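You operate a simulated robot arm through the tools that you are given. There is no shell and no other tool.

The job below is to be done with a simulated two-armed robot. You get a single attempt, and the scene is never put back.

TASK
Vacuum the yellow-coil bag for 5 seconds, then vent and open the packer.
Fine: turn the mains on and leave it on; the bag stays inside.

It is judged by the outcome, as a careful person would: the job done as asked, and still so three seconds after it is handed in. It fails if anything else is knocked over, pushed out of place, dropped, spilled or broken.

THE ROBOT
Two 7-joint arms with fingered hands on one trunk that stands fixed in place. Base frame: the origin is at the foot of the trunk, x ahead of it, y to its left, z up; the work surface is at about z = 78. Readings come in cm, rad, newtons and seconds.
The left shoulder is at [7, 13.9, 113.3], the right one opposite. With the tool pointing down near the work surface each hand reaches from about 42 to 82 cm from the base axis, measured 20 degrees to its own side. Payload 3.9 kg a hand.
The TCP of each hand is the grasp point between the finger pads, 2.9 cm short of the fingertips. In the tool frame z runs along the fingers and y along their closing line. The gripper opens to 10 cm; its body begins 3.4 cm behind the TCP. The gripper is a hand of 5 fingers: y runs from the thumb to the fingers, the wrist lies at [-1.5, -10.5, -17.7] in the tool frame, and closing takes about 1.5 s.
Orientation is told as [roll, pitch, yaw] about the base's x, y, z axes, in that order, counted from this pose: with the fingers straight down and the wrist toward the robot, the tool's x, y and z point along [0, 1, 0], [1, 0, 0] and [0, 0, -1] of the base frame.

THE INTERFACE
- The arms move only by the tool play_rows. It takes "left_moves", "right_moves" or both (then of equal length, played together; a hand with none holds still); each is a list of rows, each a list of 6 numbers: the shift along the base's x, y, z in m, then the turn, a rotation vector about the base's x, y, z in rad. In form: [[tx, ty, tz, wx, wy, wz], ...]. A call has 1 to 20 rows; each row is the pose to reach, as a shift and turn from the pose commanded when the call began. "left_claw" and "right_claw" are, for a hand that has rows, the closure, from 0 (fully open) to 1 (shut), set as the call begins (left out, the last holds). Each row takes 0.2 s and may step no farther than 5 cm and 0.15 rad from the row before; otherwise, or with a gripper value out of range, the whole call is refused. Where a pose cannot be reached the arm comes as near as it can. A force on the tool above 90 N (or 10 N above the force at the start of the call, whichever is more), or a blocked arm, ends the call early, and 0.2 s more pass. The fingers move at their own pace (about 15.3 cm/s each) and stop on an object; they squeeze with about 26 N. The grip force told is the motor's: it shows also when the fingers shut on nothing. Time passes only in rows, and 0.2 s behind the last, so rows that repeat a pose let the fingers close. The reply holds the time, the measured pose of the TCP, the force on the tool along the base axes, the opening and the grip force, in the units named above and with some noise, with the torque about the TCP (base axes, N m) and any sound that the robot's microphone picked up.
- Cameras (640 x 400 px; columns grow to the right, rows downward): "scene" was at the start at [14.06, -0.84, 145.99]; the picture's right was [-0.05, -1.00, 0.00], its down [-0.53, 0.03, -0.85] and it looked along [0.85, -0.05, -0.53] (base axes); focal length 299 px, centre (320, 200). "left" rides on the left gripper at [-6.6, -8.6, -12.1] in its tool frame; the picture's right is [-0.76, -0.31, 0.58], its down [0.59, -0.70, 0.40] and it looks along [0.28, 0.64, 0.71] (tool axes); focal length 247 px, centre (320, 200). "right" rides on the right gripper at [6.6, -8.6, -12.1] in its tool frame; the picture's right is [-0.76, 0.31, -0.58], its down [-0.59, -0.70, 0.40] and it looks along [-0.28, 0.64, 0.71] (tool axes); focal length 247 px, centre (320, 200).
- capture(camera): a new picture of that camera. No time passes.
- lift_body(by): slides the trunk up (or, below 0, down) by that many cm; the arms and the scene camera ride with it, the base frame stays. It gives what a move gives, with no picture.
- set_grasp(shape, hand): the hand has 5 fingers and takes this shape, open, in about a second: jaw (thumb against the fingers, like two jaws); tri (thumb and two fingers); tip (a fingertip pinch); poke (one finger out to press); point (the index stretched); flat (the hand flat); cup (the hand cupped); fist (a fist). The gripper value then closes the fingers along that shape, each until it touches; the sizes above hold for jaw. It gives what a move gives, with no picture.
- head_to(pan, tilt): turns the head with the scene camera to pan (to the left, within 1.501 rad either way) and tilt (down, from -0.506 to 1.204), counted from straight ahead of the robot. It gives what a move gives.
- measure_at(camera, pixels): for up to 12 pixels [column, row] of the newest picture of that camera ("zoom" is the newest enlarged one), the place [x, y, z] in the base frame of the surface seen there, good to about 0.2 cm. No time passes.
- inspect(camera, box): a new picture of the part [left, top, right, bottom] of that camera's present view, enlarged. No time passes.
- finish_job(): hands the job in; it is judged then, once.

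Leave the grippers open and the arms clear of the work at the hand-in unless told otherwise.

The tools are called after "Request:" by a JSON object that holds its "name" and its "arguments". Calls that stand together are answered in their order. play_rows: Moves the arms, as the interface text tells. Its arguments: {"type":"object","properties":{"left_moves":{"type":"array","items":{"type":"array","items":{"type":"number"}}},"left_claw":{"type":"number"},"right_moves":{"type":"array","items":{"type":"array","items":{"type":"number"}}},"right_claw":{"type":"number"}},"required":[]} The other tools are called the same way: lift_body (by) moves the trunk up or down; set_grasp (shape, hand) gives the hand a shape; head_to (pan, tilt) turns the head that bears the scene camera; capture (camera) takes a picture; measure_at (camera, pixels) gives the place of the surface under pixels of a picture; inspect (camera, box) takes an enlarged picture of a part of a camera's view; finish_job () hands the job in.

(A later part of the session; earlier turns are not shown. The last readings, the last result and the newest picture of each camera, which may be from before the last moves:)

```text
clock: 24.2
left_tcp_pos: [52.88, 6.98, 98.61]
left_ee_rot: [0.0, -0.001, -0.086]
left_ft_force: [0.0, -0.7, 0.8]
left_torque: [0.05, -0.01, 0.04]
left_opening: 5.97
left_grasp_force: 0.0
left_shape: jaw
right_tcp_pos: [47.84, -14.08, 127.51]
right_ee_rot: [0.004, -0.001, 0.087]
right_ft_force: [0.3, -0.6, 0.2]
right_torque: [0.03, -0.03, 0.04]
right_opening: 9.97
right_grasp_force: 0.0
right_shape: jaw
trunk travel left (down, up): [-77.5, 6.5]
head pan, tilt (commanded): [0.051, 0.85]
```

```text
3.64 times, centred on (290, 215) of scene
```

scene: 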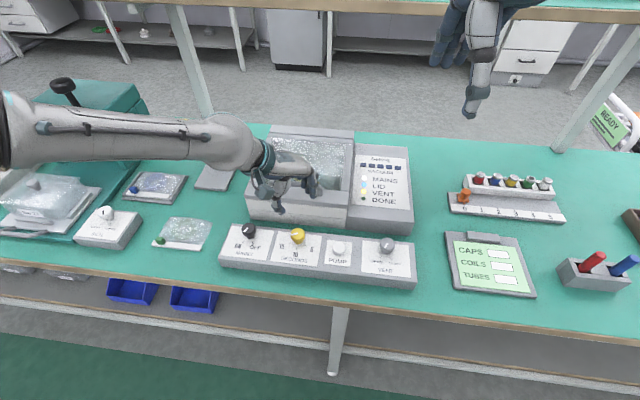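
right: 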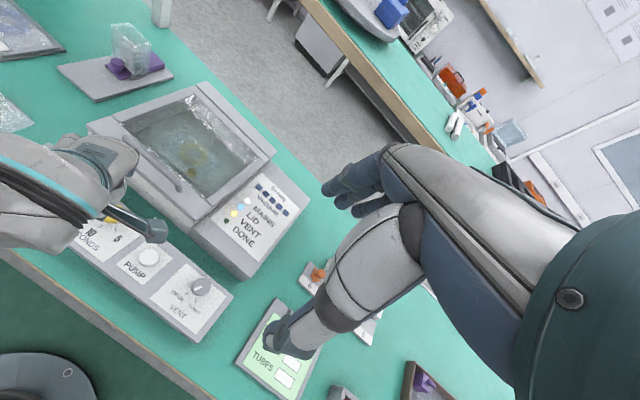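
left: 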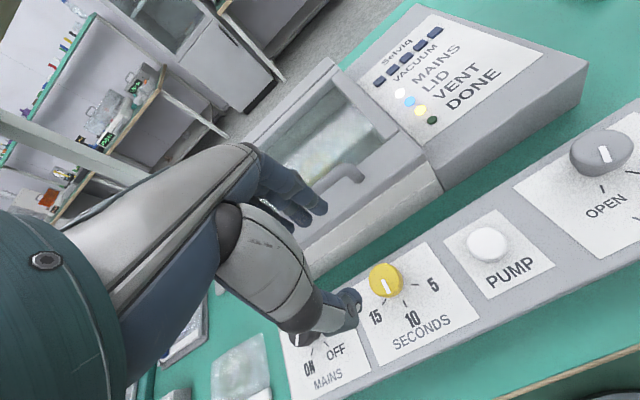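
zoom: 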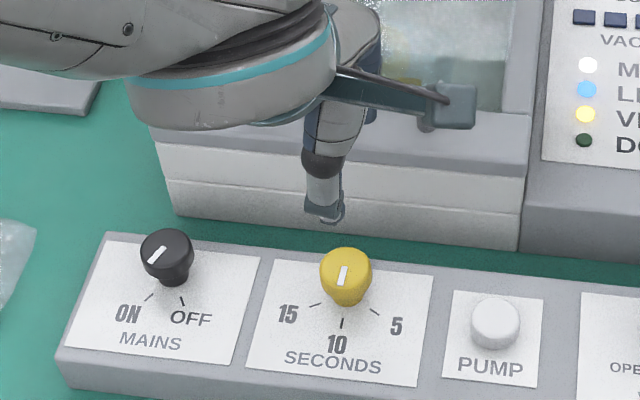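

The dial points to 10. For the second 60° step to 5, I'll turn back to about −0.98 in the air.

Request:
{"name": "play_rows", "arguments": {"left_moves": [[0, 0, 0, 0, 0, -0.14], [0, 0, 0, 0, 0, -0.28], [0, 0, 0, 0, 0, -0.42], [0, 0, 0, 0, 0, -0.56], [0, 0, 0, 0, 0, -0.7], [0, 0, 0, 0, 0, -0.82], [0, 0, 0, 0, 0, -0.9], [0, 0, 0, 0, 0, -0.9]]}}

Request:
{"name": "capture", "arguments": {"camera": "left"}}

Request:
{"name": "inspect", "arguments": {"camera": "left", "box": [340, 240, 460, 320]}}

```text
clock: 26.0
left_tcp_pos: [53.03, 7.28, 98.43]
left_ee_rot: [0.0, 0.0, -0.713]
left_ft_force: [0.2, 0.7, 0.3]
left_torque: [0.01, -0.01, 0.01]
left_opening: 5.99
left_grasp_force: 0.1
left_shape: jaw
left hand out of reach, approached as far as the arm can: row 5, 6, 7, 8
right_tcp_pos: [47.85, -13.78, 127.72]
right_ee_rot: [0.0, 0.0, 0.089]
right_ft_force: [0.3, -0.3, 0.0]
right_torque: [0.02, 0.02, -0.04]
right_opening: 9.96
right_grasp_force: 0.0
right_shape: jaw
trunk travel left (down, up): [-77.5, 6.5]
head pan, tilt (commanded): [0.051, 0.85]
```

```text
taken
```

left: 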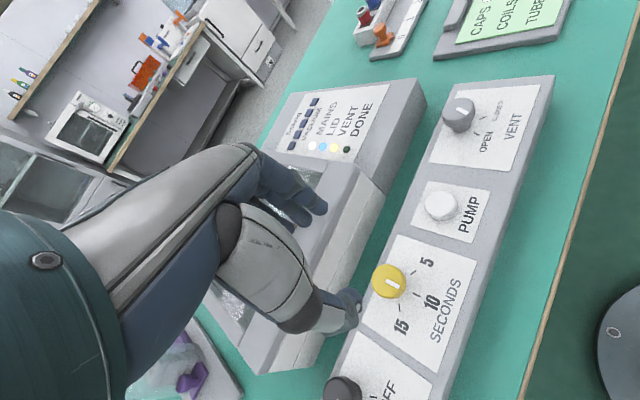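

```text
5.00 times, centred on (400, 280) of left
```

zoom: 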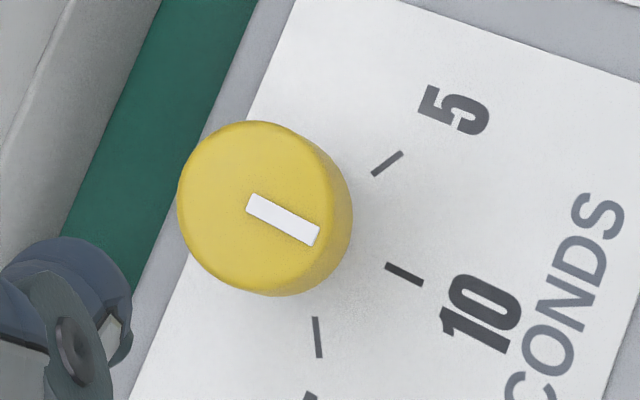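

In this elbow posture the limit is at about −0.71. I'll set −0.7, lower to z ≈ 90 (still above the dial) and test how far the turn goes in the positive direction.

Request:
{"name": "play_rows", "arguments": {"left_moves": [[0, 0, -0.03, 0, 0, 0.14], [0, 0, -0.06, 0, 0, 0.28], [0, 0, -0.085, 0, 0, 0.28], [0, 0, -0.085, 0, 0, 0.28]]}}

Request:
{"name": "play_rows", "arguments": {"left_moves": [[0, 0, 0, 0, 0, 0.12], [0, 0, 0, 0, 0, 0.24], [0, 0, 0, 0, 0, 0.36], [0, 0, 0, 0, 0, 0.48], [0, 0, 0, 0, 0, 0.6], [0, 0, 0, 0, 0, 0.72], [0, 0, 0, 0, 0, 0.84], [0, 0, 0, 0, 0, 0.96], [0, 0, 0, 0, 0, 1.08], [0, 0, 0, 0, 0, 1.08]]}}

```text
clock: 27.0
left_tcp_pos: [53.06, 7.33, 89.78]
left_ee_rot: [0.0, 0.0, -0.436]
left_ft_force: [0.6, 0.6, -1.0]
left_torque: [-0.01, 0.01, -0.02]
left_opening: 5.94
left_grasp_force: 0.1
left_shape: jaw
right_tcp_pos: [47.86, -13.78, 127.66]
right_ee_rot: [0.001, 0.0, 0.089]
right_ft_force: [-0.9, 0.9, -0.7]
right_torque: [0.01, 0.03, 0.0]
right_opening: 9.99
right_grasp_force: 0.1
right_shape: jaw
trunk travel left (down, up): [-77.5, 6.5]
head pan, tilt (commanded): [0.051, 0.85]
```

```text
clock: 29.2
left_tcp_pos: [52.9, 7.41, 89.94]
left_ee_rot: [-0.001, 0.001, 0.647]
left_ft_force: [0.1, -0.1, 1.0]
left_torque: [-0.01, 0.0, 0.0]
left_opening: 5.97
left_grasp_force: 0.1
left_shape: jaw
right_tcp_pos: [47.91, -13.79, 127.68]
right_ee_rot: [0.0, 0.002, 0.086]
right_ft_force: [0.0, 0.6, -0.1]
right_torque: [-0.01, 0.02, -0.02]
right_opening: 9.96
right_grasp_force: 0.0
right_shape: jaw
trunk travel left (down, up): [-77.5, 6.5]
head pan, tilt (commanded): [0.051, 0.85]
```

In this posture the range −0.7 to +0.65 tracks exactly. I'll turn back to about −0.5, check the view, then descend.

Request:
{"name": "play_rows", "arguments": {"left_moves": [[0, 0, 0, 0, 0, -0.13], [0, 0, 0, 0, 0, -0.26], [0, 0, 0, 0, 0, -0.39], [0, 0, 0, 0, 0, -0.52], [0, 0, 0, 0, 0, -0.65], [0, 0, 0, 0, 0, -0.78], [0, 0, 0, 0, 0, -0.91], [0, 0, 0, 0, 0, -1.04], [0, 0, 0, 0, 0, -1.15], [0, 0, 0, 0, 0, -1.15]]}}

Request:
{"name": "play_rows", "arguments": {"left_moves": [[0, 0, -0.015, 0, 0, 0], [0, 0, -0.03, 0, 0, 0], [0, 0, -0.035, 0, 0, 0], [0, 0, -0.035, 0, 0, 0]]}}

Request:
{"name": "capture", "arguments": {"camera": "left"}}

Request:
{"name": "inspect", "arguments": {"camera": "scene", "box": [220, 160, 360, 270]}}

```text
clock: 31.4
left_tcp_pos: [52.94, 7.23, 89.82]
left_ee_rot: [-0.001, 0.0, -0.507]
left_ft_force: [-0.3, -0.6, -0.6]
left_torque: [0.03, 0.02, 0.03]
left_opening: 6.01
left_grasp_force: 0.1
left_shape: jaw
right_tcp_pos: [47.92, -13.8, 127.55]
right_ee_rot: [0.001, 0.001, 0.088]
right_ft_force: [-0.3, -0.1, 0.7]
right_torque: [0.02, -0.01, 0.02]
right_opening: 9.98
right_grasp_force: 0.0
right_shape: jaw
trunk travel left (down, up): [-77.5, 6.5]
head pan, tilt (commanded): [0.051, 0.85]
```

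```text
clock: 32.4
left_tcp_pos: [53.04, 7.29, 86.38]
left_ee_rot: [0.0, 0.0, -0.504]
left_ft_force: [0.0, -0.2, -0.3]
left_torque: [0.02, 0.0, 0.0]
left_opening: 5.97
left_grasp_force: 0.1
left_shape: jaw
right_tcp_pos: [48.01, -13.64, 127.65]
right_ee_rot: [-0.001, 0.002, 0.086]
right_ft_force: [0.7, 0.8, 0.4]
right_torque: [-0.02, 0.0, -0.03]
right_opening: 10.0
right_grasp_force: 0.1
right_shape: jaw
trunk travel left (down, up): [-77.5, 6.5]
head pan, tilt (commanded): [0.051, 0.85]
```

```text
taken
```

left: 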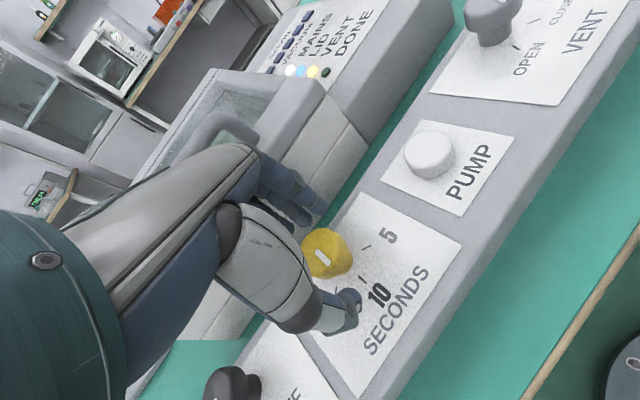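

```text
3.64 times, centred on (290, 215) of scene
```

zoom: 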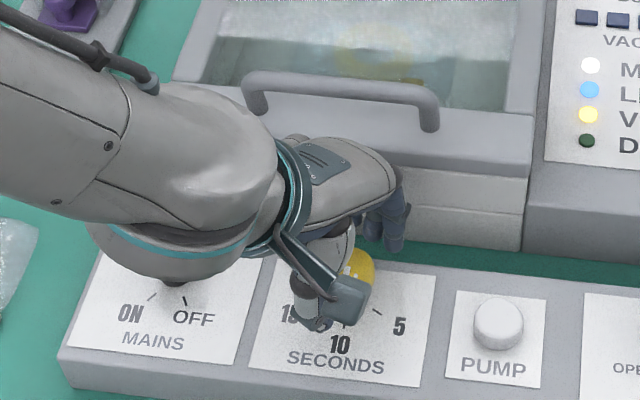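

The dial is between the fingers with no force. I'll close, then turn counterclockwise 1.07 rad from 10 to 5.

Request:
{"name": "play_rows", "arguments": {"left_moves": [[0, 0, 0, 0, 0, 0], [0, 0, 0, 0, 0, 0], [0, 0, 0, 0, 0, 0], [0, 0, 0, 0, 0, 0], [0, 0, 0, 0, 0, 0], [0, 0, 0, 0, 0, 0]], "left_claw": 1.0}}

Request:
{"name": "play_rows", "arguments": {"left_moves": [[0, 0, 0, 0, 0, 0.1], [0, 0, 0, 0, 0, 0.2], [0, 0, 0, 0, 0, 0.3], [0, 0, 0, 0, 0, 0.4], [0, 0, 0, 0, 0, 0.5], [0, 0, 0, 0, 0, 0.6], [0, 0, 0, 0, 0, 0.7], [0, 0, 0, 0, 0, 0.8], [0, 0, 0, 0, 0, 0.9], [0, 0, 0, 0, 0, 1.0], [0, 0, 0, 0, 0, 1.07], [0, 0, 0, 0, 0, 1.07]]}}

Request:
{"name": "capture", "arguments": {"camera": "left"}}

Request:
{"name": "inspect", "arguments": {"camera": "scene", "box": [220, 160, 360, 270]}}

```text
clock: 33.8
left_tcp_pos: [52.97, 7.21, 86.44]
left_ee_rot: [0.0, 0.001, -0.505]
left_ft_force: [-4.5, 0.0, -2.9]
left_torque: [-0.01, 0.07, 0.03]
left_opening: 2.57
left_grasp_force: 26.0
left_shape: jaw
right_tcp_pos: [47.87, -13.79, 127.55]
right_ee_rot: [0.0, 0.0, 0.089]
right_ft_force: [0.1, 0.3, -0.3]
right_torque: [0.01, -0.01, -0.03]
right_opening: 9.96
right_grasp_force: 0.1
right_shape: jaw
trunk travel left (down, up): [-77.5, 6.5]
head pan, tilt (commanded): [0.051, 0.85]
```

```text
clock: 36.4
left_tcp_pos: [53.15, 7.27, 86.42]
left_ee_rot: [0.0, -0.001, 0.567]
left_ft_force: [7.6, -0.5, 1.9]
left_torque: [0.08, -0.32, -0.12]
left_opening: 2.49
left_grasp_force: 26.4
left_shape: jaw
right_tcp_pos: [48.11, -13.84, 127.66]
right_ee_rot: [0.0, 0.001, 0.087]
right_ft_force: [1.0, 1.2, 0.0]
right_torque: [-0.04, 0.0, 0.01]
right_opening: 9.98
right_grasp_force: 0.0
right_shape: jaw
trunk travel left (down, up): [-77.5, 6.5]
head pan, tilt (commanded): [0.051, 0.85]
```

```text
taken
```

left: 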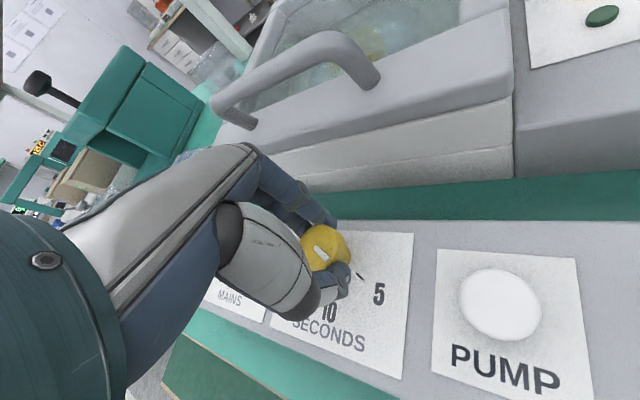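

```text
3.64 times, centred on (290, 215) of scene
```

zoom: 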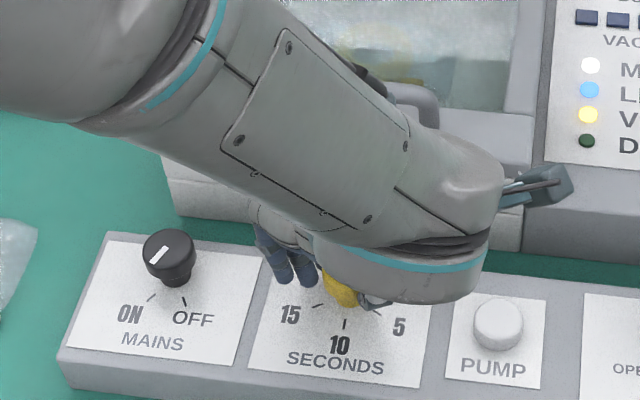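

The dial turned with the hand. I'll release, rise and check that the pointer rests at 5.

Request:
{"name": "play_rows", "arguments": {"left_moves": [[0, 0, 0, 0, 0, 0], [0, 0, 0, 0, 0, 0], [0, 0, 0, 0, 0, 0], [0, 0, 0.02, 0, 0, 0], [0, 0, 0.05, 0, 0, 0], [0, 0, 0.09, 0, 0, -0.1], [0, 0, 0.13, 0, 0, -0.2], [0, 0.03, 0.16, 0, 0, -0.3], [0, 0.06, 0.16, 0, 0, -0.4], [0, 0.06, 0.16, 0, 0, -0.4]], "left_claw": 0.4}}

Request:
{"name": "capture", "arguments": {"camera": "scene"}}

Request:
{"name": "inspect", "arguments": {"camera": "scene", "box": [230, 210, 350, 280]}}

Request:
{"name": "capture", "arguments": {"camera": "left"}}

```text
clock: 38.6
left_tcp_pos: [53.03, 13.29, 102.45]
left_ee_rot: [0.003, 0.0, 0.163]
left_ft_force: [-0.7, -1.0, 0.1]
left_torque: [0.0, -0.01, 0.03]
left_opening: 5.98
left_grasp_force: 0.1
left_shape: jaw
right_tcp_pos: [48.02, -13.99, 127.68]
right_ee_rot: [0.002, -0.001, 0.087]
right_ft_force: [0.3, 0.4, -0.1]
right_torque: [0.02, 0.0, -0.02]
right_opening: 9.98
right_grasp_force: 0.1
right_shape: jaw
trunk travel left (down, up): [-77.5, 6.5]
head pan, tilt (commanded): [0.051, 0.85]
```

```text
taken
```

scene: 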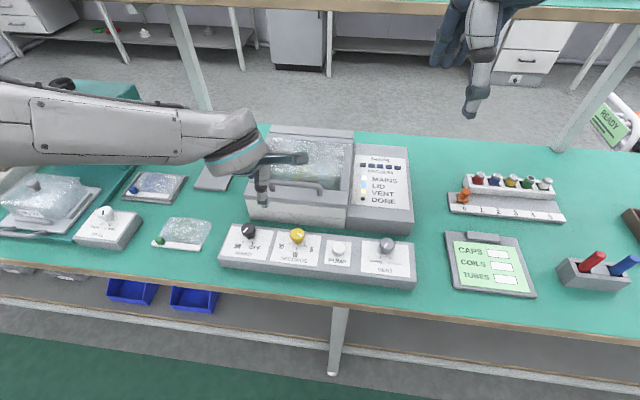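

```text
5.33 times, centred on (290, 245) of scene
```

zoom: 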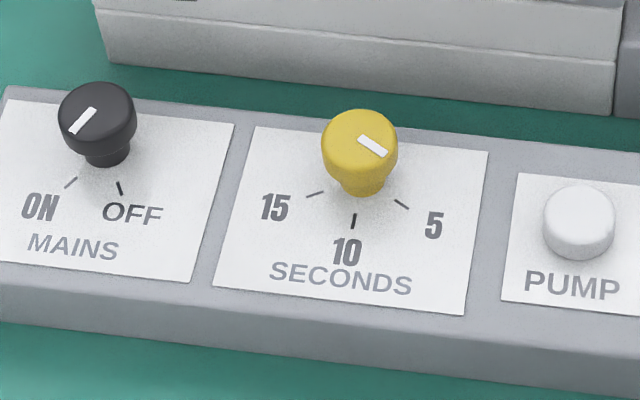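

```text
taken
```

left: 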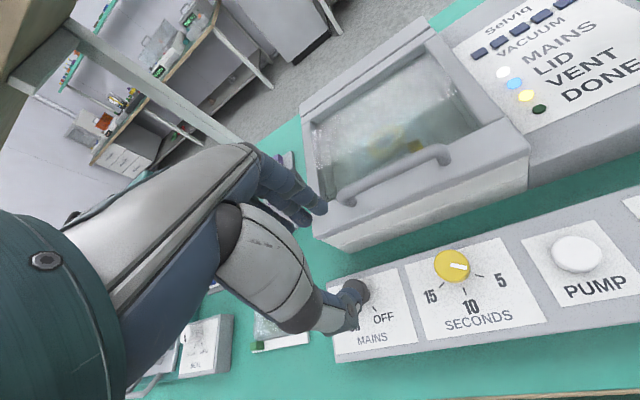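

The dial reads 5 and mains is ON. Next I'll use the right hand for the vent knob, so I'll enlarge and measure it first.

Request:
{"name": "inspect", "arguments": {"camera": "scene", "box": [320, 225, 420, 290]}}

Request:
{"name": "measure_at", "arguments": {"camera": "zoom", "pixels": [[370, 120], [465, 120], [418, 92], [418, 120], [418, 152], [400, 200], [440, 205], [75, 152], [165, 160], [120, 130], [120, 155], [120, 185]]}}

```text
6.15 times, centred on (370, 258) of scene
```

zoom: 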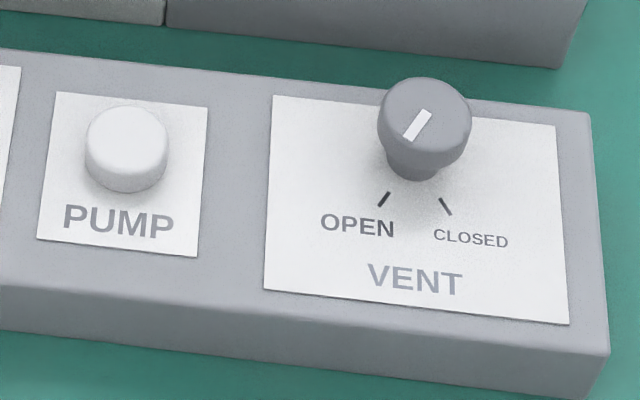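

```text
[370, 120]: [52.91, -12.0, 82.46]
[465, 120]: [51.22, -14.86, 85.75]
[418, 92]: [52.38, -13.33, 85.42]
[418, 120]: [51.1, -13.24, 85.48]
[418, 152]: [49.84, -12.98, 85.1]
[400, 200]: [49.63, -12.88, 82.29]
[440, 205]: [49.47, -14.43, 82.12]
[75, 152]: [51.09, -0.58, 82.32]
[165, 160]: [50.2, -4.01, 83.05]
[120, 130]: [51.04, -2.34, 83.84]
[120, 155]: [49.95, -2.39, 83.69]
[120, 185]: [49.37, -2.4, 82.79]
```

The vent knob centre is about (51.45, −13.4) and the pump button top about (50.8, −2.6, 83.8). I'll move the left hand up and clear to the left while the right hand comes down over the vent knob, half-closed and turned to −0.5.

Request:
{"name": "play_rows", "arguments": {"left_moves": [[0, 0.03, 0.02, 0, 0, 0], [0, 0.06, 0.04, 0, 0, 0], [0, 0.09, 0.06, 0, 0, 0], [0, 0.12, 0.08, 0, 0, 0], [0, 0.14, 0.1, 0, 0, 0], [0, 0.14, 0.1, 0, 0, 0], [0, 0.14, 0.1, 0, 0, 0], [0, 0.14, 0.1, 0, 0, 0], [0, 0.14, 0.1, 0, 0, 0], [0, 0.14, 0.1, 0, 0, 0]], "right_moves": [[0.005, 0, -0.035, 0, 0, -0.07], [0.01, 0, -0.07, 0, 0, -0.14], [0.015, 0.001, -0.105, 0, 0, -0.21], [0.02, 0.002, -0.14, 0, 0, -0.28], [0.025, 0.003, -0.175, 0, 0, -0.35], [0.03, 0.004, -0.21, 0, 0, -0.42], [0.035, 0.004, -0.245, 0, 0, -0.49], [0.035, 0.004, -0.28, 0, 0, -0.56], [0.035, 0.004, -0.31, 0, 0, -0.59], [0.035, 0.004, -0.31, 0, 0, -0.59]], "right_claw": 0.4}}

Request:
{"name": "capture", "arguments": {"camera": "right"}}

Request:
{"name": "capture", "arguments": {"camera": "scene"}}

```text
clock: 40.8
left_tcp_pos: [53.0, 27.31, 112.49]
left_ee_rot: [0.0, 0.0, 0.165]
left_ft_force: [-0.4, -0.2, 0.8]
left_torque: [-0.02, -0.02, 0.01]
left_opening: 5.98
left_grasp_force: 0.0
left_shape: jaw
right_tcp_pos: [51.48, -13.37, 96.87]
right_ee_rot: [0.008, 0.002, -0.504]
right_ft_force: [0.0, 0.2, -1.1]
right_torque: [0.04, 0.02, 0.02]
right_opening: 6.0
right_grasp_force: 0.0
right_shape: jaw
trunk travel left (down, up): [-77.5, 6.5]
head pan, tilt (commanded): [0.051, 0.85]
```

```text
taken
```

right: 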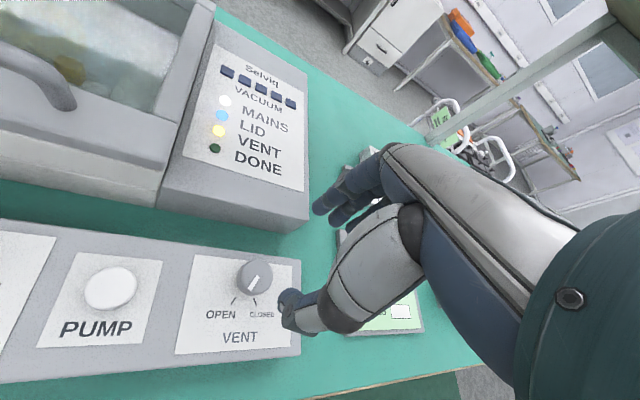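

```text
taken
```

scene: 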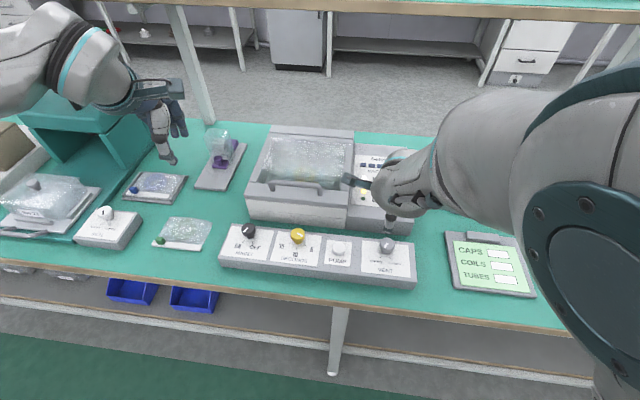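

The vent knob appears at (257, 277), directly below the grasp point. I'll lower to z ≈ 90, still above it, and test the turn to +0.57 and back before gripping.

Request:
{"name": "play_rows", "arguments": {"right_moves": [[0, 0, -0.04, 0, 0, 0.13], [0, 0, -0.07, 0, 0, 0.26], [0, 0, -0.07, 0, 0, 0.39], [0, 0, -0.07, 0, 0, 0.52], [0, 0, -0.07, 0, 0, 0.65], [0, 0, -0.07, 0, 0, 0.78], [0, 0, -0.07, 0, 0, 0.91], [0, 0, -0.07, 0, 0, 1.04], [0, 0, -0.07, 0, 0, 1.1], [0, 0, -0.07, 0, 0, 1.1]]}}

Request:
{"name": "play_rows", "arguments": {"right_moves": [[0, 0, 0, 0, 0, -0.13], [0, 0, 0, 0, 0, -0.26], [0, 0, 0, 0, 0, -0.39], [0, 0, 0, 0, 0, -0.52], [0, 0, 0, 0, 0, -0.65], [0, 0, 0, 0, 0, -0.78], [0, 0, 0, 0, 0, -0.91], [0, 0, 0, 0, 0, -1.04], [0, 0, 0, 0, 0, -1.1], [0, 0, 0, 0, 0, -1.1]]}}

```text
clock: 43.0
left_tcp_pos: [53.06, 27.39, 112.38]
left_ee_rot: [0.0, 0.001, 0.166]
left_ft_force: [1.0, -0.2, 2.0]
left_torque: [0.01, 0.0, -0.02]
left_opening: 5.99
left_grasp_force: 0.0
left_shape: jaw
right_tcp_pos: [51.41, -13.42, 89.55]
right_ee_rot: [0.0, 0.0, 0.599]
right_ft_force: [-0.5, 0.2, -0.4]
right_torque: [0.0, 0.03, 0.0]
right_opening: 6.0
right_grasp_force: 0.1
right_shape: jaw
trunk travel left (down, up): [-77.5, 6.5]
head pan, tilt (commanded): [0.051, 0.85]
```

```text
clock: 45.2
left_tcp_pos: [52.97, 27.33, 112.5]
left_ee_rot: [-0.001, -0.001, 0.167]
left_ft_force: [0.0, 0.1, 0.0]
left_torque: [0.01, 0.02, 0.04]
left_opening: 5.97
left_grasp_force: 0.0
left_shape: jaw
right_tcp_pos: [51.33, -13.36, 89.7]
right_ee_rot: [0.003, -0.001, -0.503]
right_ft_force: [-0.3, -0.2, -0.6]
right_torque: [-0.02, -0.03, -0.02]
right_opening: 6.02
right_grasp_force: 0.0
right_shape: jaw
trunk travel left (down, up): [-77.5, 6.5]
head pan, tilt (commanded): [0.051, 0.85]
```

The full turn is reachable. I'll descend to z ≈ 86.4 around the vent knob.

Request:
{"name": "play_rows", "arguments": {"right_moves": [[0, 0, -0.015, 0, 0, 0], [0, 0, -0.028, 0, 0, 0], [0, 0, -0.032, 0, 0, 0], [0, 0, -0.032, 0, 0, 0]]}}

Request:
{"name": "capture", "arguments": {"camera": "right"}}

```text
clock: 46.2
left_tcp_pos: [52.99, 27.4, 112.45]
left_ee_rot: [0.0, 0.001, 0.164]
left_ft_force: [-0.2, -0.2, -0.5]
left_torque: [-0.02, -0.02, 0.01]
left_opening: 5.99
left_grasp_force: 0.0
left_shape: jaw
right_tcp_pos: [51.42, -13.44, 86.36]
right_ee_rot: [0.0, 0.0, -0.502]
right_ft_force: [-0.6, 0.3, -0.1]
right_torque: [-0.04, 0.01, 0.0]
right_opening: 6.0
right_grasp_force: 0.0
right_shape: jaw
trunk travel left (down, up): [-77.5, 6.5]
head pan, tilt (commanded): [0.051, 0.85]
```

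```text
taken
```

right: 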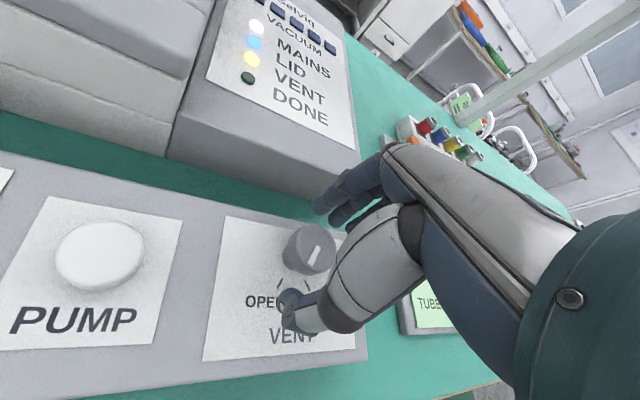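

The vent knob is between the thumb and fingers. I'll close, then turn counterclockwise 1.07 rad from OPEN to CLOSED.

Request:
{"name": "play_rows", "arguments": {"right_moves": [[0, 0, 0, 0, 0, 0], [0, 0, 0, 0, 0, 0], [0, 0, 0, 0, 0, 0], [0, 0, 0, 0, 0, 0], [0, 0, 0, 0, 0, 0], [0, 0, 0, 0, 0, 0]], "right_claw": 1.0}}

Request:
{"name": "play_rows", "arguments": {"right_moves": [[0, 0, 0, 0, 0, 0.1], [0, 0, 0, 0, 0, 0.2], [0, 0, 0, 0, 0, 0.3], [0, 0, 0, 0, 0, 0.4], [0, 0, 0, 0, 0, 0.5], [0, 0, 0, 0, 0, 0.6], [0, 0, 0, 0, 0, 0.7], [0, 0, 0, 0, 0, 0.8], [0, 0, 0, 0, 0, 0.9], [0, 0, 0, 0, 0, 1.0], [0, 0, 0, 0, 0, 1.07], [0, 0, 0, 0, 0, 1.07]]}}

Request:
{"name": "capture", "arguments": {"camera": "right"}}

Request:
{"name": "inspect", "arguments": {"camera": "scene", "box": [320, 140, 440, 290]}}

```text
clock: 47.6
left_tcp_pos: [52.96, 27.38, 112.39]
left_ee_rot: [0.001, 0.0, 0.165]
left_ft_force: [-0.4, 1.3, 0.0]
left_torque: [-0.02, -0.01, 0.0]
left_opening: 6.01
left_grasp_force: 0.0
left_shape: jaw
right_tcp_pos: [51.44, -13.43, 86.39]
right_ee_rot: [-0.001, 0.001, -0.503]
right_ft_force: [-3.6, 1.3, -3.4]
right_torque: [0.01, 0.03, 0.01]
right_opening: 2.55
right_grasp_force: 26.2
right_shape: jaw
trunk travel left (down, up): [-77.5, 6.5]
head pan, tilt (commanded): [0.051, 0.85]
```

```text
clock: 50.2
left_tcp_pos: [52.97, 27.43, 112.42]
left_ee_rot: [0.002, -0.001, 0.167]
left_ft_force: [-0.2, 0.1, 0.3]
left_torque: [-0.01, -0.03, 0.0]
left_opening: 6.0
left_grasp_force: 0.0
left_shape: jaw
right_tcp_pos: [51.48, -13.37, 86.49]
right_ee_rot: [0.001, 0.001, 0.568]
right_ft_force: [-3.1, 0.5, -4.3]
right_torque: [0.07, 0.01, -0.07]
right_opening: 2.44
right_grasp_force: 25.7
right_shape: jaw
trunk travel left (down, up): [-77.5, 6.5]
head pan, tilt (commanded): [0.051, 0.85]
```

```text
taken
```

right: 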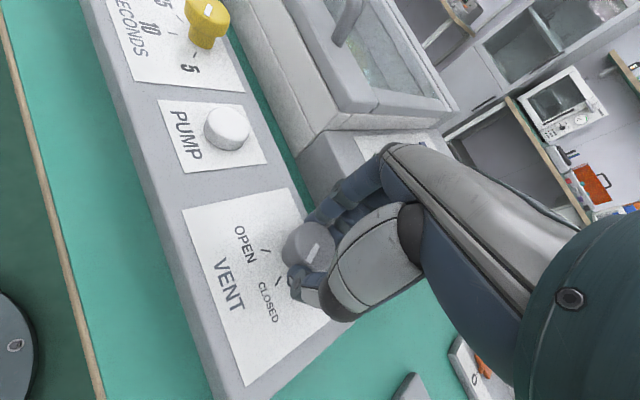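

```text
2.67 times, centred on (380, 215) of scene
```

zoom: 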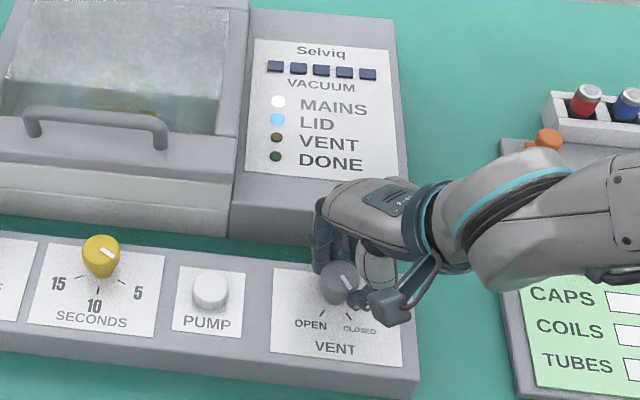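

VENT is now off, while MAINS and LID stay lit. I'll release the vent knob and rise.

Request:
{"name": "play_rows", "arguments": {"right_moves": [[0, 0, 0, 0, 0, 0], [0, 0, 0, 0, 0, 0], [0, 0, 0, 0, 0, 0], [0, 0, 0.02, 0, 0, 0], [0, 0, 0.05, 0, 0, 0], [0, 0, 0.09, 0, 0, -0.1], [0, 0, 0.13, 0, 0, -0.2], [0, 0, 0.13, 0, 0, -0.3], [0, 0, 0.13, 0, 0, -0.3]], "right_claw": 0.4}}

Request:
{"name": "set_grasp", "arguments": {"hand": "right", "shape": "poke"}}

Request:
{"name": "capture", "arguments": {"camera": "right"}}

Request:
{"name": "capture", "arguments": {"camera": "scene"}}

Request:
{"name": "inspect", "arguments": {"camera": "scene", "box": [320, 140, 440, 290]}}

Request:
{"name": "capture", "arguments": {"camera": "left"}}

```text
clock: 52.2
left_tcp_pos: [52.91, 27.43, 112.41]
left_ee_rot: [0.001, 0.001, 0.166]
left_ft_force: [0.4, 0.5, 0.6]
left_torque: [0.01, 0.03, -0.02]
left_opening: 5.95
left_grasp_force: 0.1
left_shape: jaw
right_tcp_pos: [51.53, -13.39, 99.63]
right_ee_rot: [0.03, -0.01, 0.257]
right_ft_force: [-0.6, -0.4, -0.6]
right_torque: [-0.04, -0.02, 0.05]
right_opening: 5.98
right_grasp_force: 0.0
right_shape: jaw
trunk travel left (down, up): [-77.5, 6.5]
head pan, tilt (commanded): [0.051, 0.85]
```

```text
clock: 53.1
left_tcp_pos: [52.98, 27.33, 112.4]
left_ee_rot: [-0.001, 0.001, 0.168]
left_ft_force: [-0.8, 0.2, -0.6]
left_torque: [-0.03, -0.02, 0.0]
left_opening: 5.96
left_grasp_force: 0.1
left_shape: jaw
right_tcp_pos: [51.47, -13.2, 99.75]
right_ee_rot: [0.026, -0.01, 0.26]
right_ft_force: [0.5, -0.3, 0.2]
right_torque: [-0.01, -0.02, -0.04]
right_opening: 0.0
right_grasp_force: 0.0
right_shape: poke
trunk travel left (down, up): [-77.5, 6.5]
head pan, tilt (commanded): [0.051, 0.85]
```

```text
taken
```

right: 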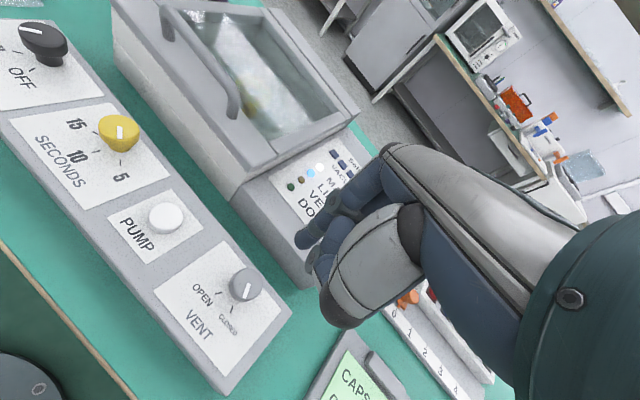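

```text
taken
```

scene: 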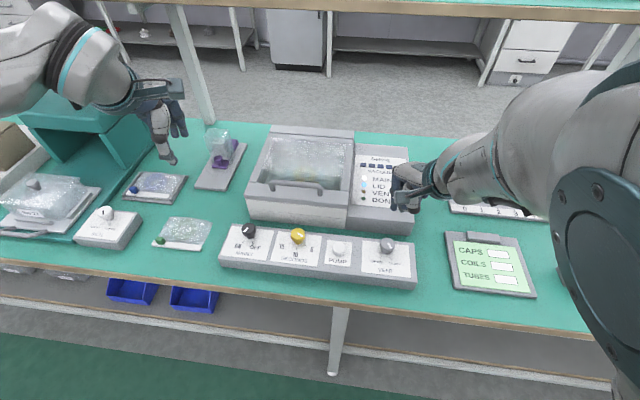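

```text
2.67 times, centred on (380, 215) of scene
```

zoom: 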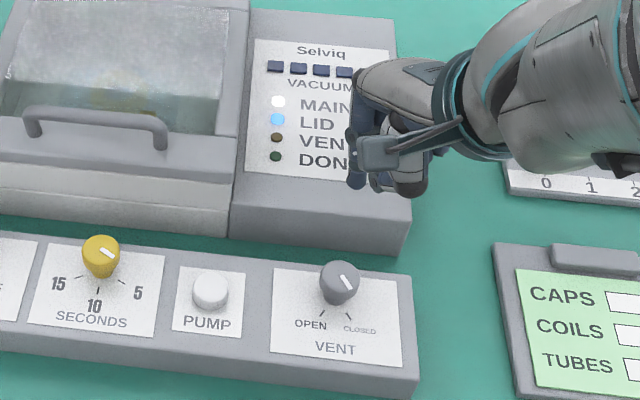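

```text
taken
```

left: 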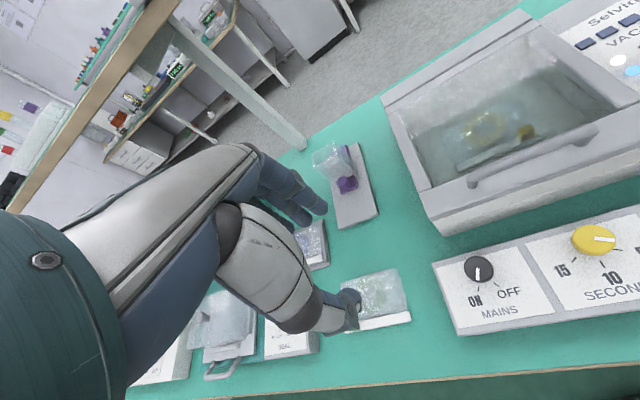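

The vent reads CLOSED. The poke shape has the index finger out, with its tip near (303, 242) in the right picture. I'll enlarge and measure it.

Request:
{"name": "inspect", "arguments": {"camera": "right", "box": [260, 150, 420, 340]}}

Request:
{"name": "measure_at", "arguments": {"camera": "right", "pixels": [[300, 238], [306, 232], [303, 245], [318, 236], [330, 225], [318, 268], [326, 275], [345, 205], [330, 290], [165, 218]]}}

```text
2.11 times, centred on (340, 245) of right
```

zoom: 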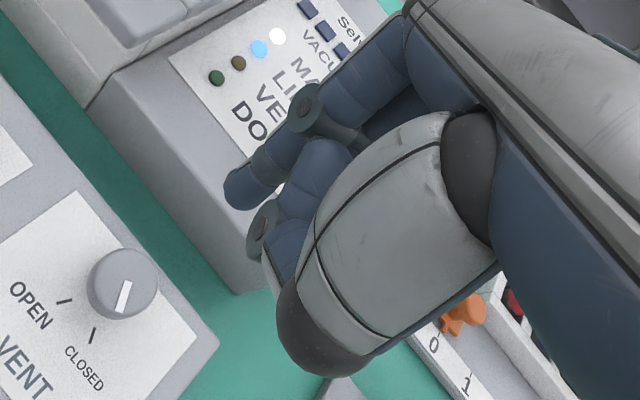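

```text
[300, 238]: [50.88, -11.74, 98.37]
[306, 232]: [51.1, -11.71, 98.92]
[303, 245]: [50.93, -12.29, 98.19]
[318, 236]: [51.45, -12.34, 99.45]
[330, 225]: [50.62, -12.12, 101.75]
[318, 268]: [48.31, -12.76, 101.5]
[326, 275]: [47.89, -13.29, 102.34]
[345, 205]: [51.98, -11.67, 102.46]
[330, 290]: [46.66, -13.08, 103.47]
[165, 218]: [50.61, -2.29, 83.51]
```

The fingertip is about 2 cm below the grasp point and 1.1 cm to its left. I'll bring it above the PUMP button at (50.75, −2.55), staying high at first.

Request:
{"name": "play_rows", "arguments": {"right_moves": [[-0.002, 0.025, 0, 0, 0, -0.04], [-0.005, 0.05, 0, 0, 0, -0.08], [-0.007, 0.075, 0, 0, 0, -0.12], [-0.009, 0.096, 0, 0, 0, -0.16], [-0.009, 0.096, -0.03, 0, 0, -0.16], [-0.009, 0.096, -0.06, 0, 0, -0.16], [-0.009, 0.096, -0.08, 0, 0, -0.16], [-0.009, 0.096, -0.08, 0, 0, -0.16]]}}

Request:
{"name": "capture", "arguments": {"camera": "right"}}

Request:
{"name": "inspect", "arguments": {"camera": "scene", "box": [280, 180, 420, 280]}}

```text
clock: 54.9
left_tcp_pos: [52.89, 27.52, 112.5]
left_ee_rot: [-0.002, 0.0, 0.167]
left_ft_force: [0.0, 0.0, -0.3]
left_torque: [-0.02, 0.0, -0.03]
left_opening: 5.96
left_grasp_force: 0.1
left_shape: jaw
right_tcp_pos: [50.51, -3.72, 91.24]
right_ee_rot: [-0.001, 0.0, 0.108]
right_ft_force: [0.4, 0.2, 0.1]
right_torque: [0.01, 0.03, 0.01]
right_opening: 0.0
right_grasp_force: 0.1
right_shape: poke
right hand out of reach, approached as far as the arm can: row 4
trunk travel left (down, up): [-77.5, 6.5]
head pan, tilt (commanded): [0.051, 0.85]
```

```text
taken
```

right: 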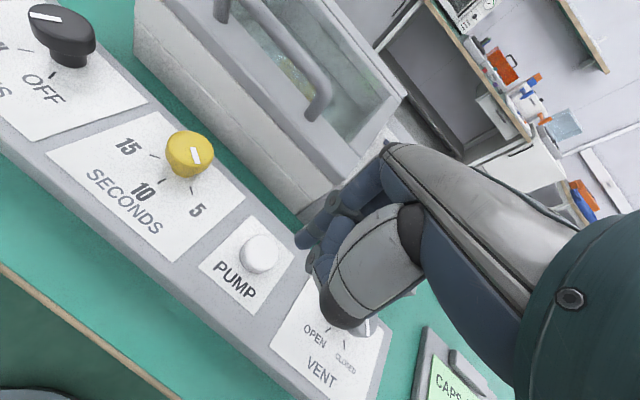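

```text
4.00 times, centred on (350, 230) of scene
```

zoom: 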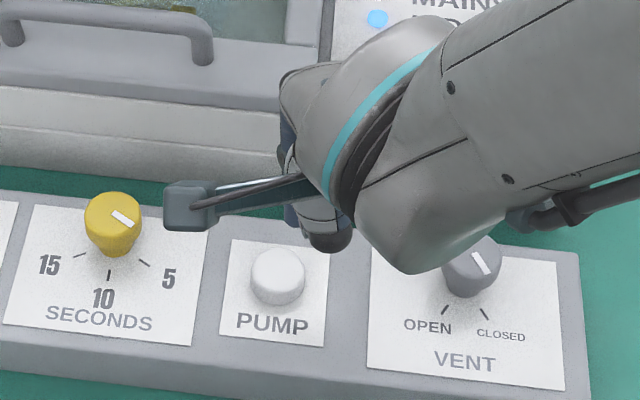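

I'll measure the fingertip and the button in the same right-hand picture to align them.

Request:
{"name": "measure_at", "arguments": {"camera": "right", "pixels": [[300, 238], [303, 244], [300, 232], [308, 240], [260, 250], [250, 250], [270, 250], [260, 240], [260, 262]]}}

Request:
{"name": "inspect", "arguments": {"camera": "right", "box": [230, 180, 370, 330]}}

```text
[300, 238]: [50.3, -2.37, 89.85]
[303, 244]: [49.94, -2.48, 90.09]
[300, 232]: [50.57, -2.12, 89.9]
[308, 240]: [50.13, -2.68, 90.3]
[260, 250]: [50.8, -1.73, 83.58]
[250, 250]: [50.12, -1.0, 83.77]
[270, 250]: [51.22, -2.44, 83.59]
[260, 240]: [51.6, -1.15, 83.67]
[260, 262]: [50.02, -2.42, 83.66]
```

```text
2.67 times, centred on (300, 255) of right
```

zoom: 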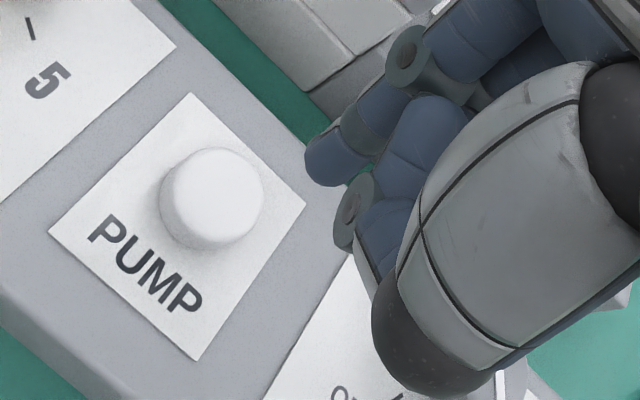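

Both views put the fingertip within about 0.5 cm of the button's centre. I'll shift +0.3 cm in y and descend to just above it.

Request:
{"name": "play_rows", "arguments": {"right_moves": [[0, 0.003, -0.02, 0, 0, 0], [0, 0.003, -0.04, 0, 0, 0], [0, 0.003, -0.05, 0, 0, 0], [0, 0.003, -0.05, 0, 0, 0]]}}

Request:
{"name": "capture", "arguments": {"camera": "right"}}

Request:
{"name": "inspect", "arguments": {"camera": "scene", "box": [300, 200, 400, 280]}}

Request:
{"name": "capture", "arguments": {"camera": "left"}}

```text
clock: 55.9
left_tcp_pos: [53.04, 27.35, 112.45]
left_ee_rot: [0.0, -0.001, 0.167]
left_ft_force: [0.2, 0.8, 0.2]
left_torque: [0.02, -0.04, 0.01]
left_opening: 5.98
left_grasp_force: 0.0
left_shape: jaw
right_tcp_pos: [50.63, -3.48, 86.44]
right_ee_rot: [-0.001, 0.0, 0.107]
right_ft_force: [-0.4, 0.4, 0.9]
right_torque: [0.0, 0.01, 0.03]
right_opening: 0.0
right_grasp_force: 0.1
right_shape: poke
trunk travel left (down, up): [-77.5, 6.5]
head pan, tilt (commanded): [0.051, 0.85]
```

```text
taken
```

right: 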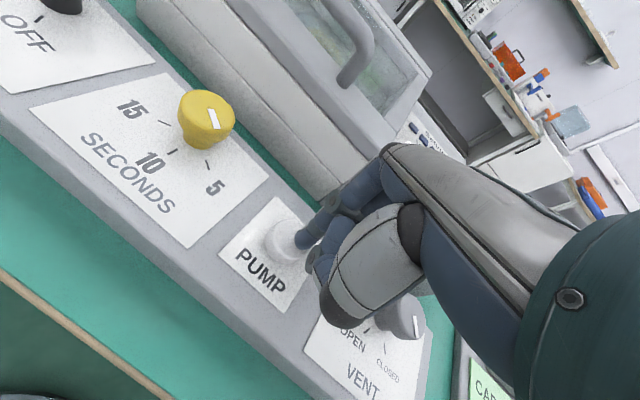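

```text
5.00 times, centred on (350, 240) of scene
```

zoom: 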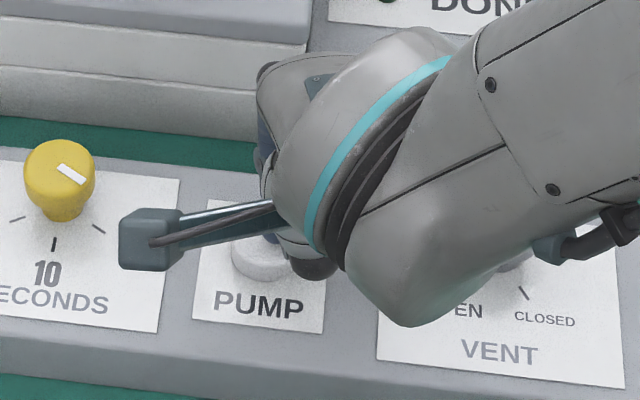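

```text
taken
```

left: 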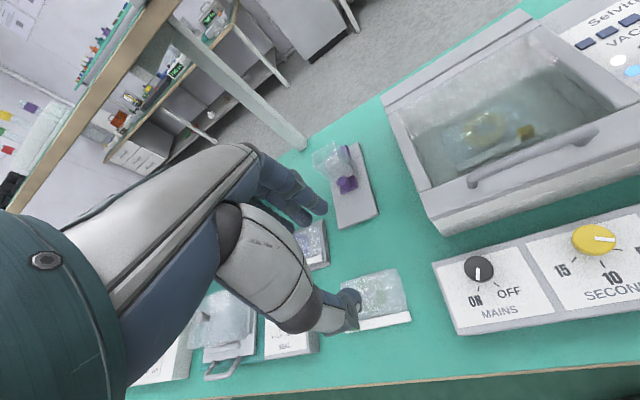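

I'll zoom in on the fingertip and button once more before pressing.

Request:
{"name": "inspect", "arguments": {"camera": "right", "box": [230, 180, 350, 300]}}

```text
3.33 times, centred on (290, 240) of right
```

zoom: 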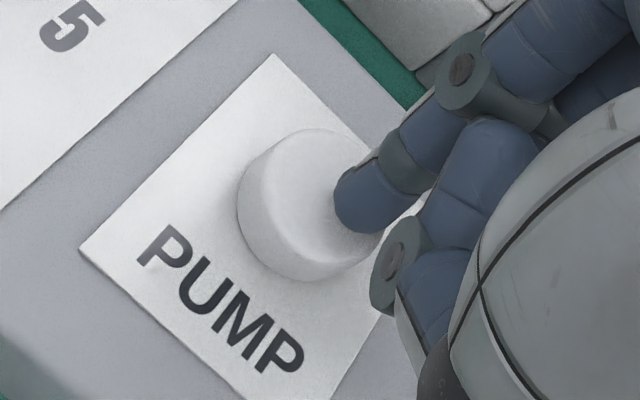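

The fingertip is slightly right of centre. I'll shift +0.4 cm in y and press down in small steps, watching the force.

Request:
{"name": "play_rows", "arguments": {"right_moves": [[0.001, 0.004, 0, 0, 0, 0], [0.001, 0.004, -0.003, 0, 0, 0], [0.001, 0.004, -0.005, 0, 0, 0], [0.001, 0.004, -0.007, 0, 0, 0]]}}

Request:
{"name": "inspect", "arguments": {"camera": "scene", "box": [280, 130, 420, 230]}}

Request:
{"name": "inspect", "arguments": {"camera": "right", "box": [230, 180, 350, 300]}}

```text
clock: 56.9
left_tcp_pos: [53.03, 27.27, 112.43]
left_ee_rot: [0.002, -0.001, 0.165]
left_ft_force: [0.0, 0.4, 0.3]
left_torque: [0.0, -0.01, 0.04]
left_opening: 5.97
left_grasp_force: 0.1
left_shape: jaw
right_tcp_pos: [50.62, -3.34, 85.81]
right_ee_rot: [0.0, -0.002, 0.107]
right_ft_force: [1.3, -9.2, 3.3]
right_torque: [-0.28, -0.03, -0.02]
right_opening: 0.0
right_grasp_force: 0.1
right_shape: poke
trunk travel left (down, up): [-77.5, 6.5]
head pan, tilt (commanded): [0.051, 0.85]
heard: click
```

```text
4.00 times, centred on (350, 180) of scene
```

zoom: 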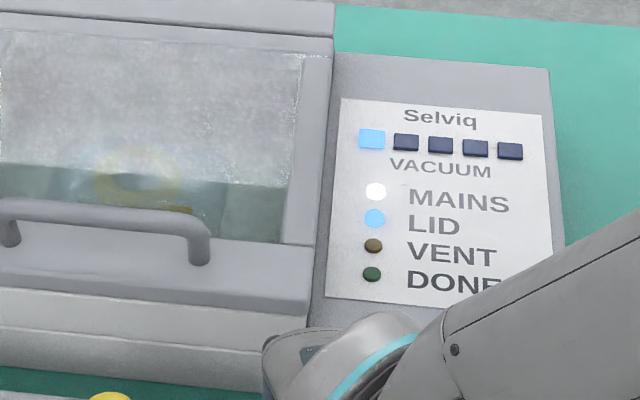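

```text
3.33 times, centred on (290, 240) of right
```

zoom: 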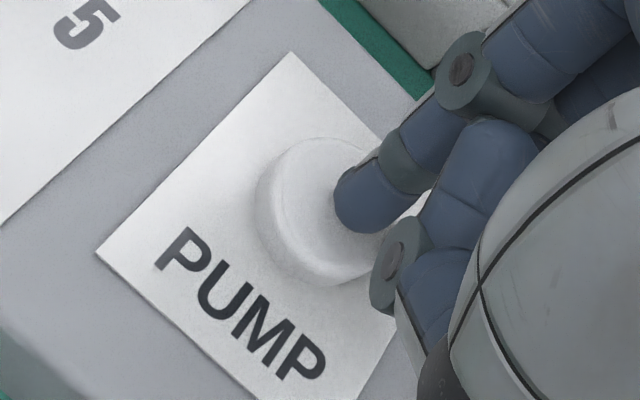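

I heard a click and the first vacuum bar is lit, so the pump is running. I'll lift the finger off and go to the vent side while the 5 s run.

Request:
{"name": "play_rows", "arguments": {"right_moves": [[0, -0.003, 0.01, 0, 0, 0], [0, -0.003, 0.04, 0, 0, 0], [0, -0.01, 0.08, 0, 0, 0], [0.003, -0.04, 0.12, 0, 0, 0.1], [0.006, -0.08, 0.12, 0, 0, 0.2], [0.008, -0.1, 0.12, 0, 0, 0.3], [0.008, -0.1, 0.12, 0, 0, 0.3]]}}

Request:
{"name": "inspect", "arguments": {"camera": "scene", "box": [280, 130, 420, 230]}}

Request:
{"name": "inspect", "arguments": {"camera": "scene", "box": [220, 200, 420, 290]}}

```text
clock: 58.5
left_tcp_pos: [52.96, 27.52, 112.44]
left_ee_rot: [-0.002, 0.0, 0.166]
left_ft_force: [-0.2, 0.4, 0.7]
left_torque: [-0.04, -0.01, 0.02]
left_opening: 5.96
left_grasp_force: 0.1
left_shape: jaw
right_tcp_pos: [51.33, -12.99, 97.78]
right_ee_rot: [0.002, -0.001, 0.407]
right_ft_force: [0.4, 0.1, -0.7]
right_torque: [0.0, 0.01, 0.04]
right_opening: 0.0
right_grasp_force: 0.0
right_shape: poke
trunk travel left (down, up): [-77.5, 6.5]
head pan, tilt (commanded): [0.051, 0.85]
```

```text
4.00 times, centred on (350, 180) of scene
```

zoom: 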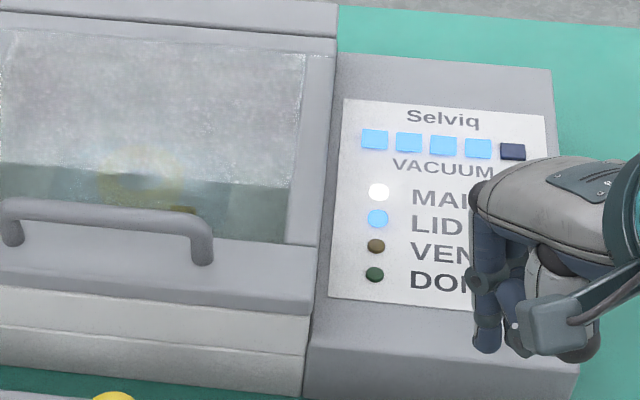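

```text
3.20 times, centred on (320, 245) of scene
```

zoom: 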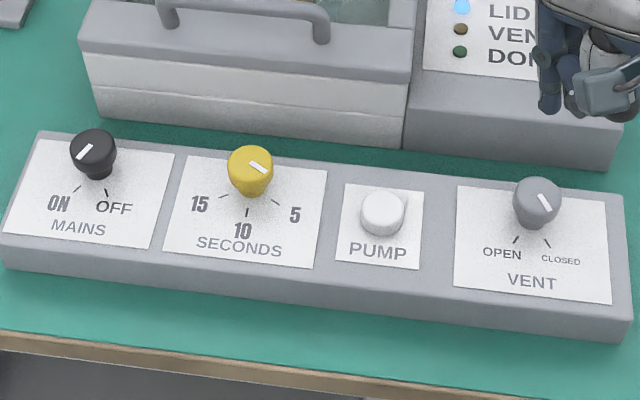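

Four vacuum bars are lit and the timer is running. I'll set the right hand back to jaw, which also lets time pass.

Request:
{"name": "set_grasp", "arguments": {"hand": "right", "shape": "jaw"}}

Request:
{"name": "play_rows", "arguments": {"right_moves": [[0.001, -0.003, 0, 0, 0, 0.08], [0.001, -0.003, 0, 0, 0, 0.16], [0.001, -0.003, 0, 0, 0, 0.16], [0.001, -0.003, 0, 0, 0, 0.16], [0.001, -0.003, 0, 0, 0, 0.16]], "right_claw": 0.4}}

Request:
{"name": "inspect", "arguments": {"camera": "scene", "box": [280, 130, 420, 230]}}

Request:
{"name": "capture", "arguments": {"camera": "right"}}

```text
clock: 59.4
left_tcp_pos: [53.11, 27.51, 112.35]
left_ee_rot: [-0.001, -0.001, 0.166]
left_ft_force: [-0.1, 0.7, 0.4]
left_torque: [-0.02, -0.02, -0.04]
left_opening: 6.0
left_grasp_force: 0.0
left_shape: jaw
right_tcp_pos: [51.34, -13.18, 97.71]
right_ee_rot: [-0.001, -0.001, 0.407]
right_ft_force: [-0.2, -0.2, 0.1]
right_torque: [-0.02, 0.02, 0.0]
right_opening: 9.98
right_grasp_force: 0.0
right_shape: jaw
trunk travel left (down, up): [-77.5, 6.5]
head pan, tilt (commanded): [0.051, 0.85]
```

```text
clock: 60.6
left_tcp_pos: [52.96, 27.44, 112.46]
left_ee_rot: [-0.001, 0.0, 0.165]
left_ft_force: [0.7, -0.5, -0.8]
left_torque: [0.0, 0.01, 0.02]
left_opening: 5.97
left_grasp_force: 0.1
left_shape: jaw
right_tcp_pos: [51.61, -13.44, 97.81]
right_ee_rot: [0.001, 0.001, 0.569]
right_ft_force: [0.3, 0.6, -0.4]
right_torque: [0.03, 0.01, -0.02]
right_opening: 6.04
right_grasp_force: 0.0
right_shape: jaw
trunk travel left (down, up): [-77.5, 6.5]
head pan, tilt (commanded): [0.051, 0.85]
```

```text
4.00 times, centred on (350, 180) of scene
```

zoom: 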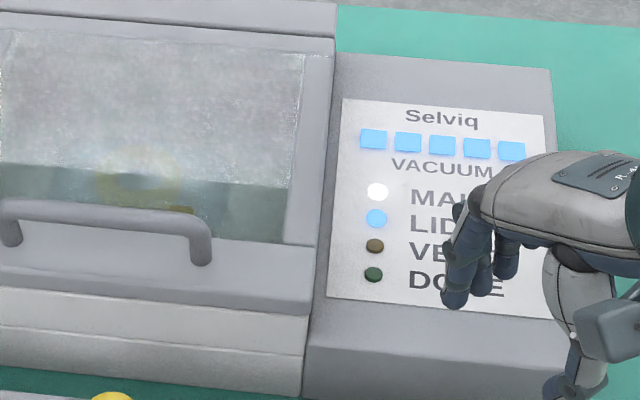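

```text
taken
```

right: 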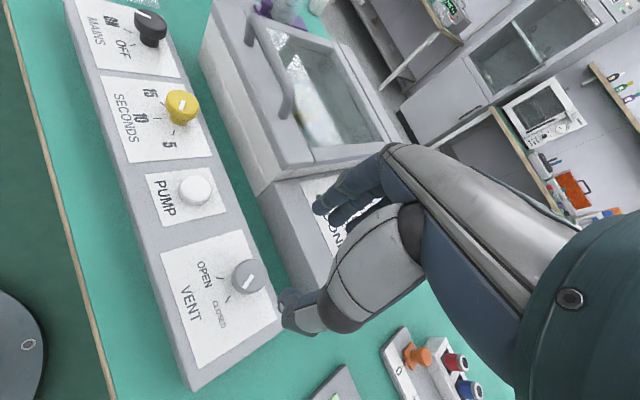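

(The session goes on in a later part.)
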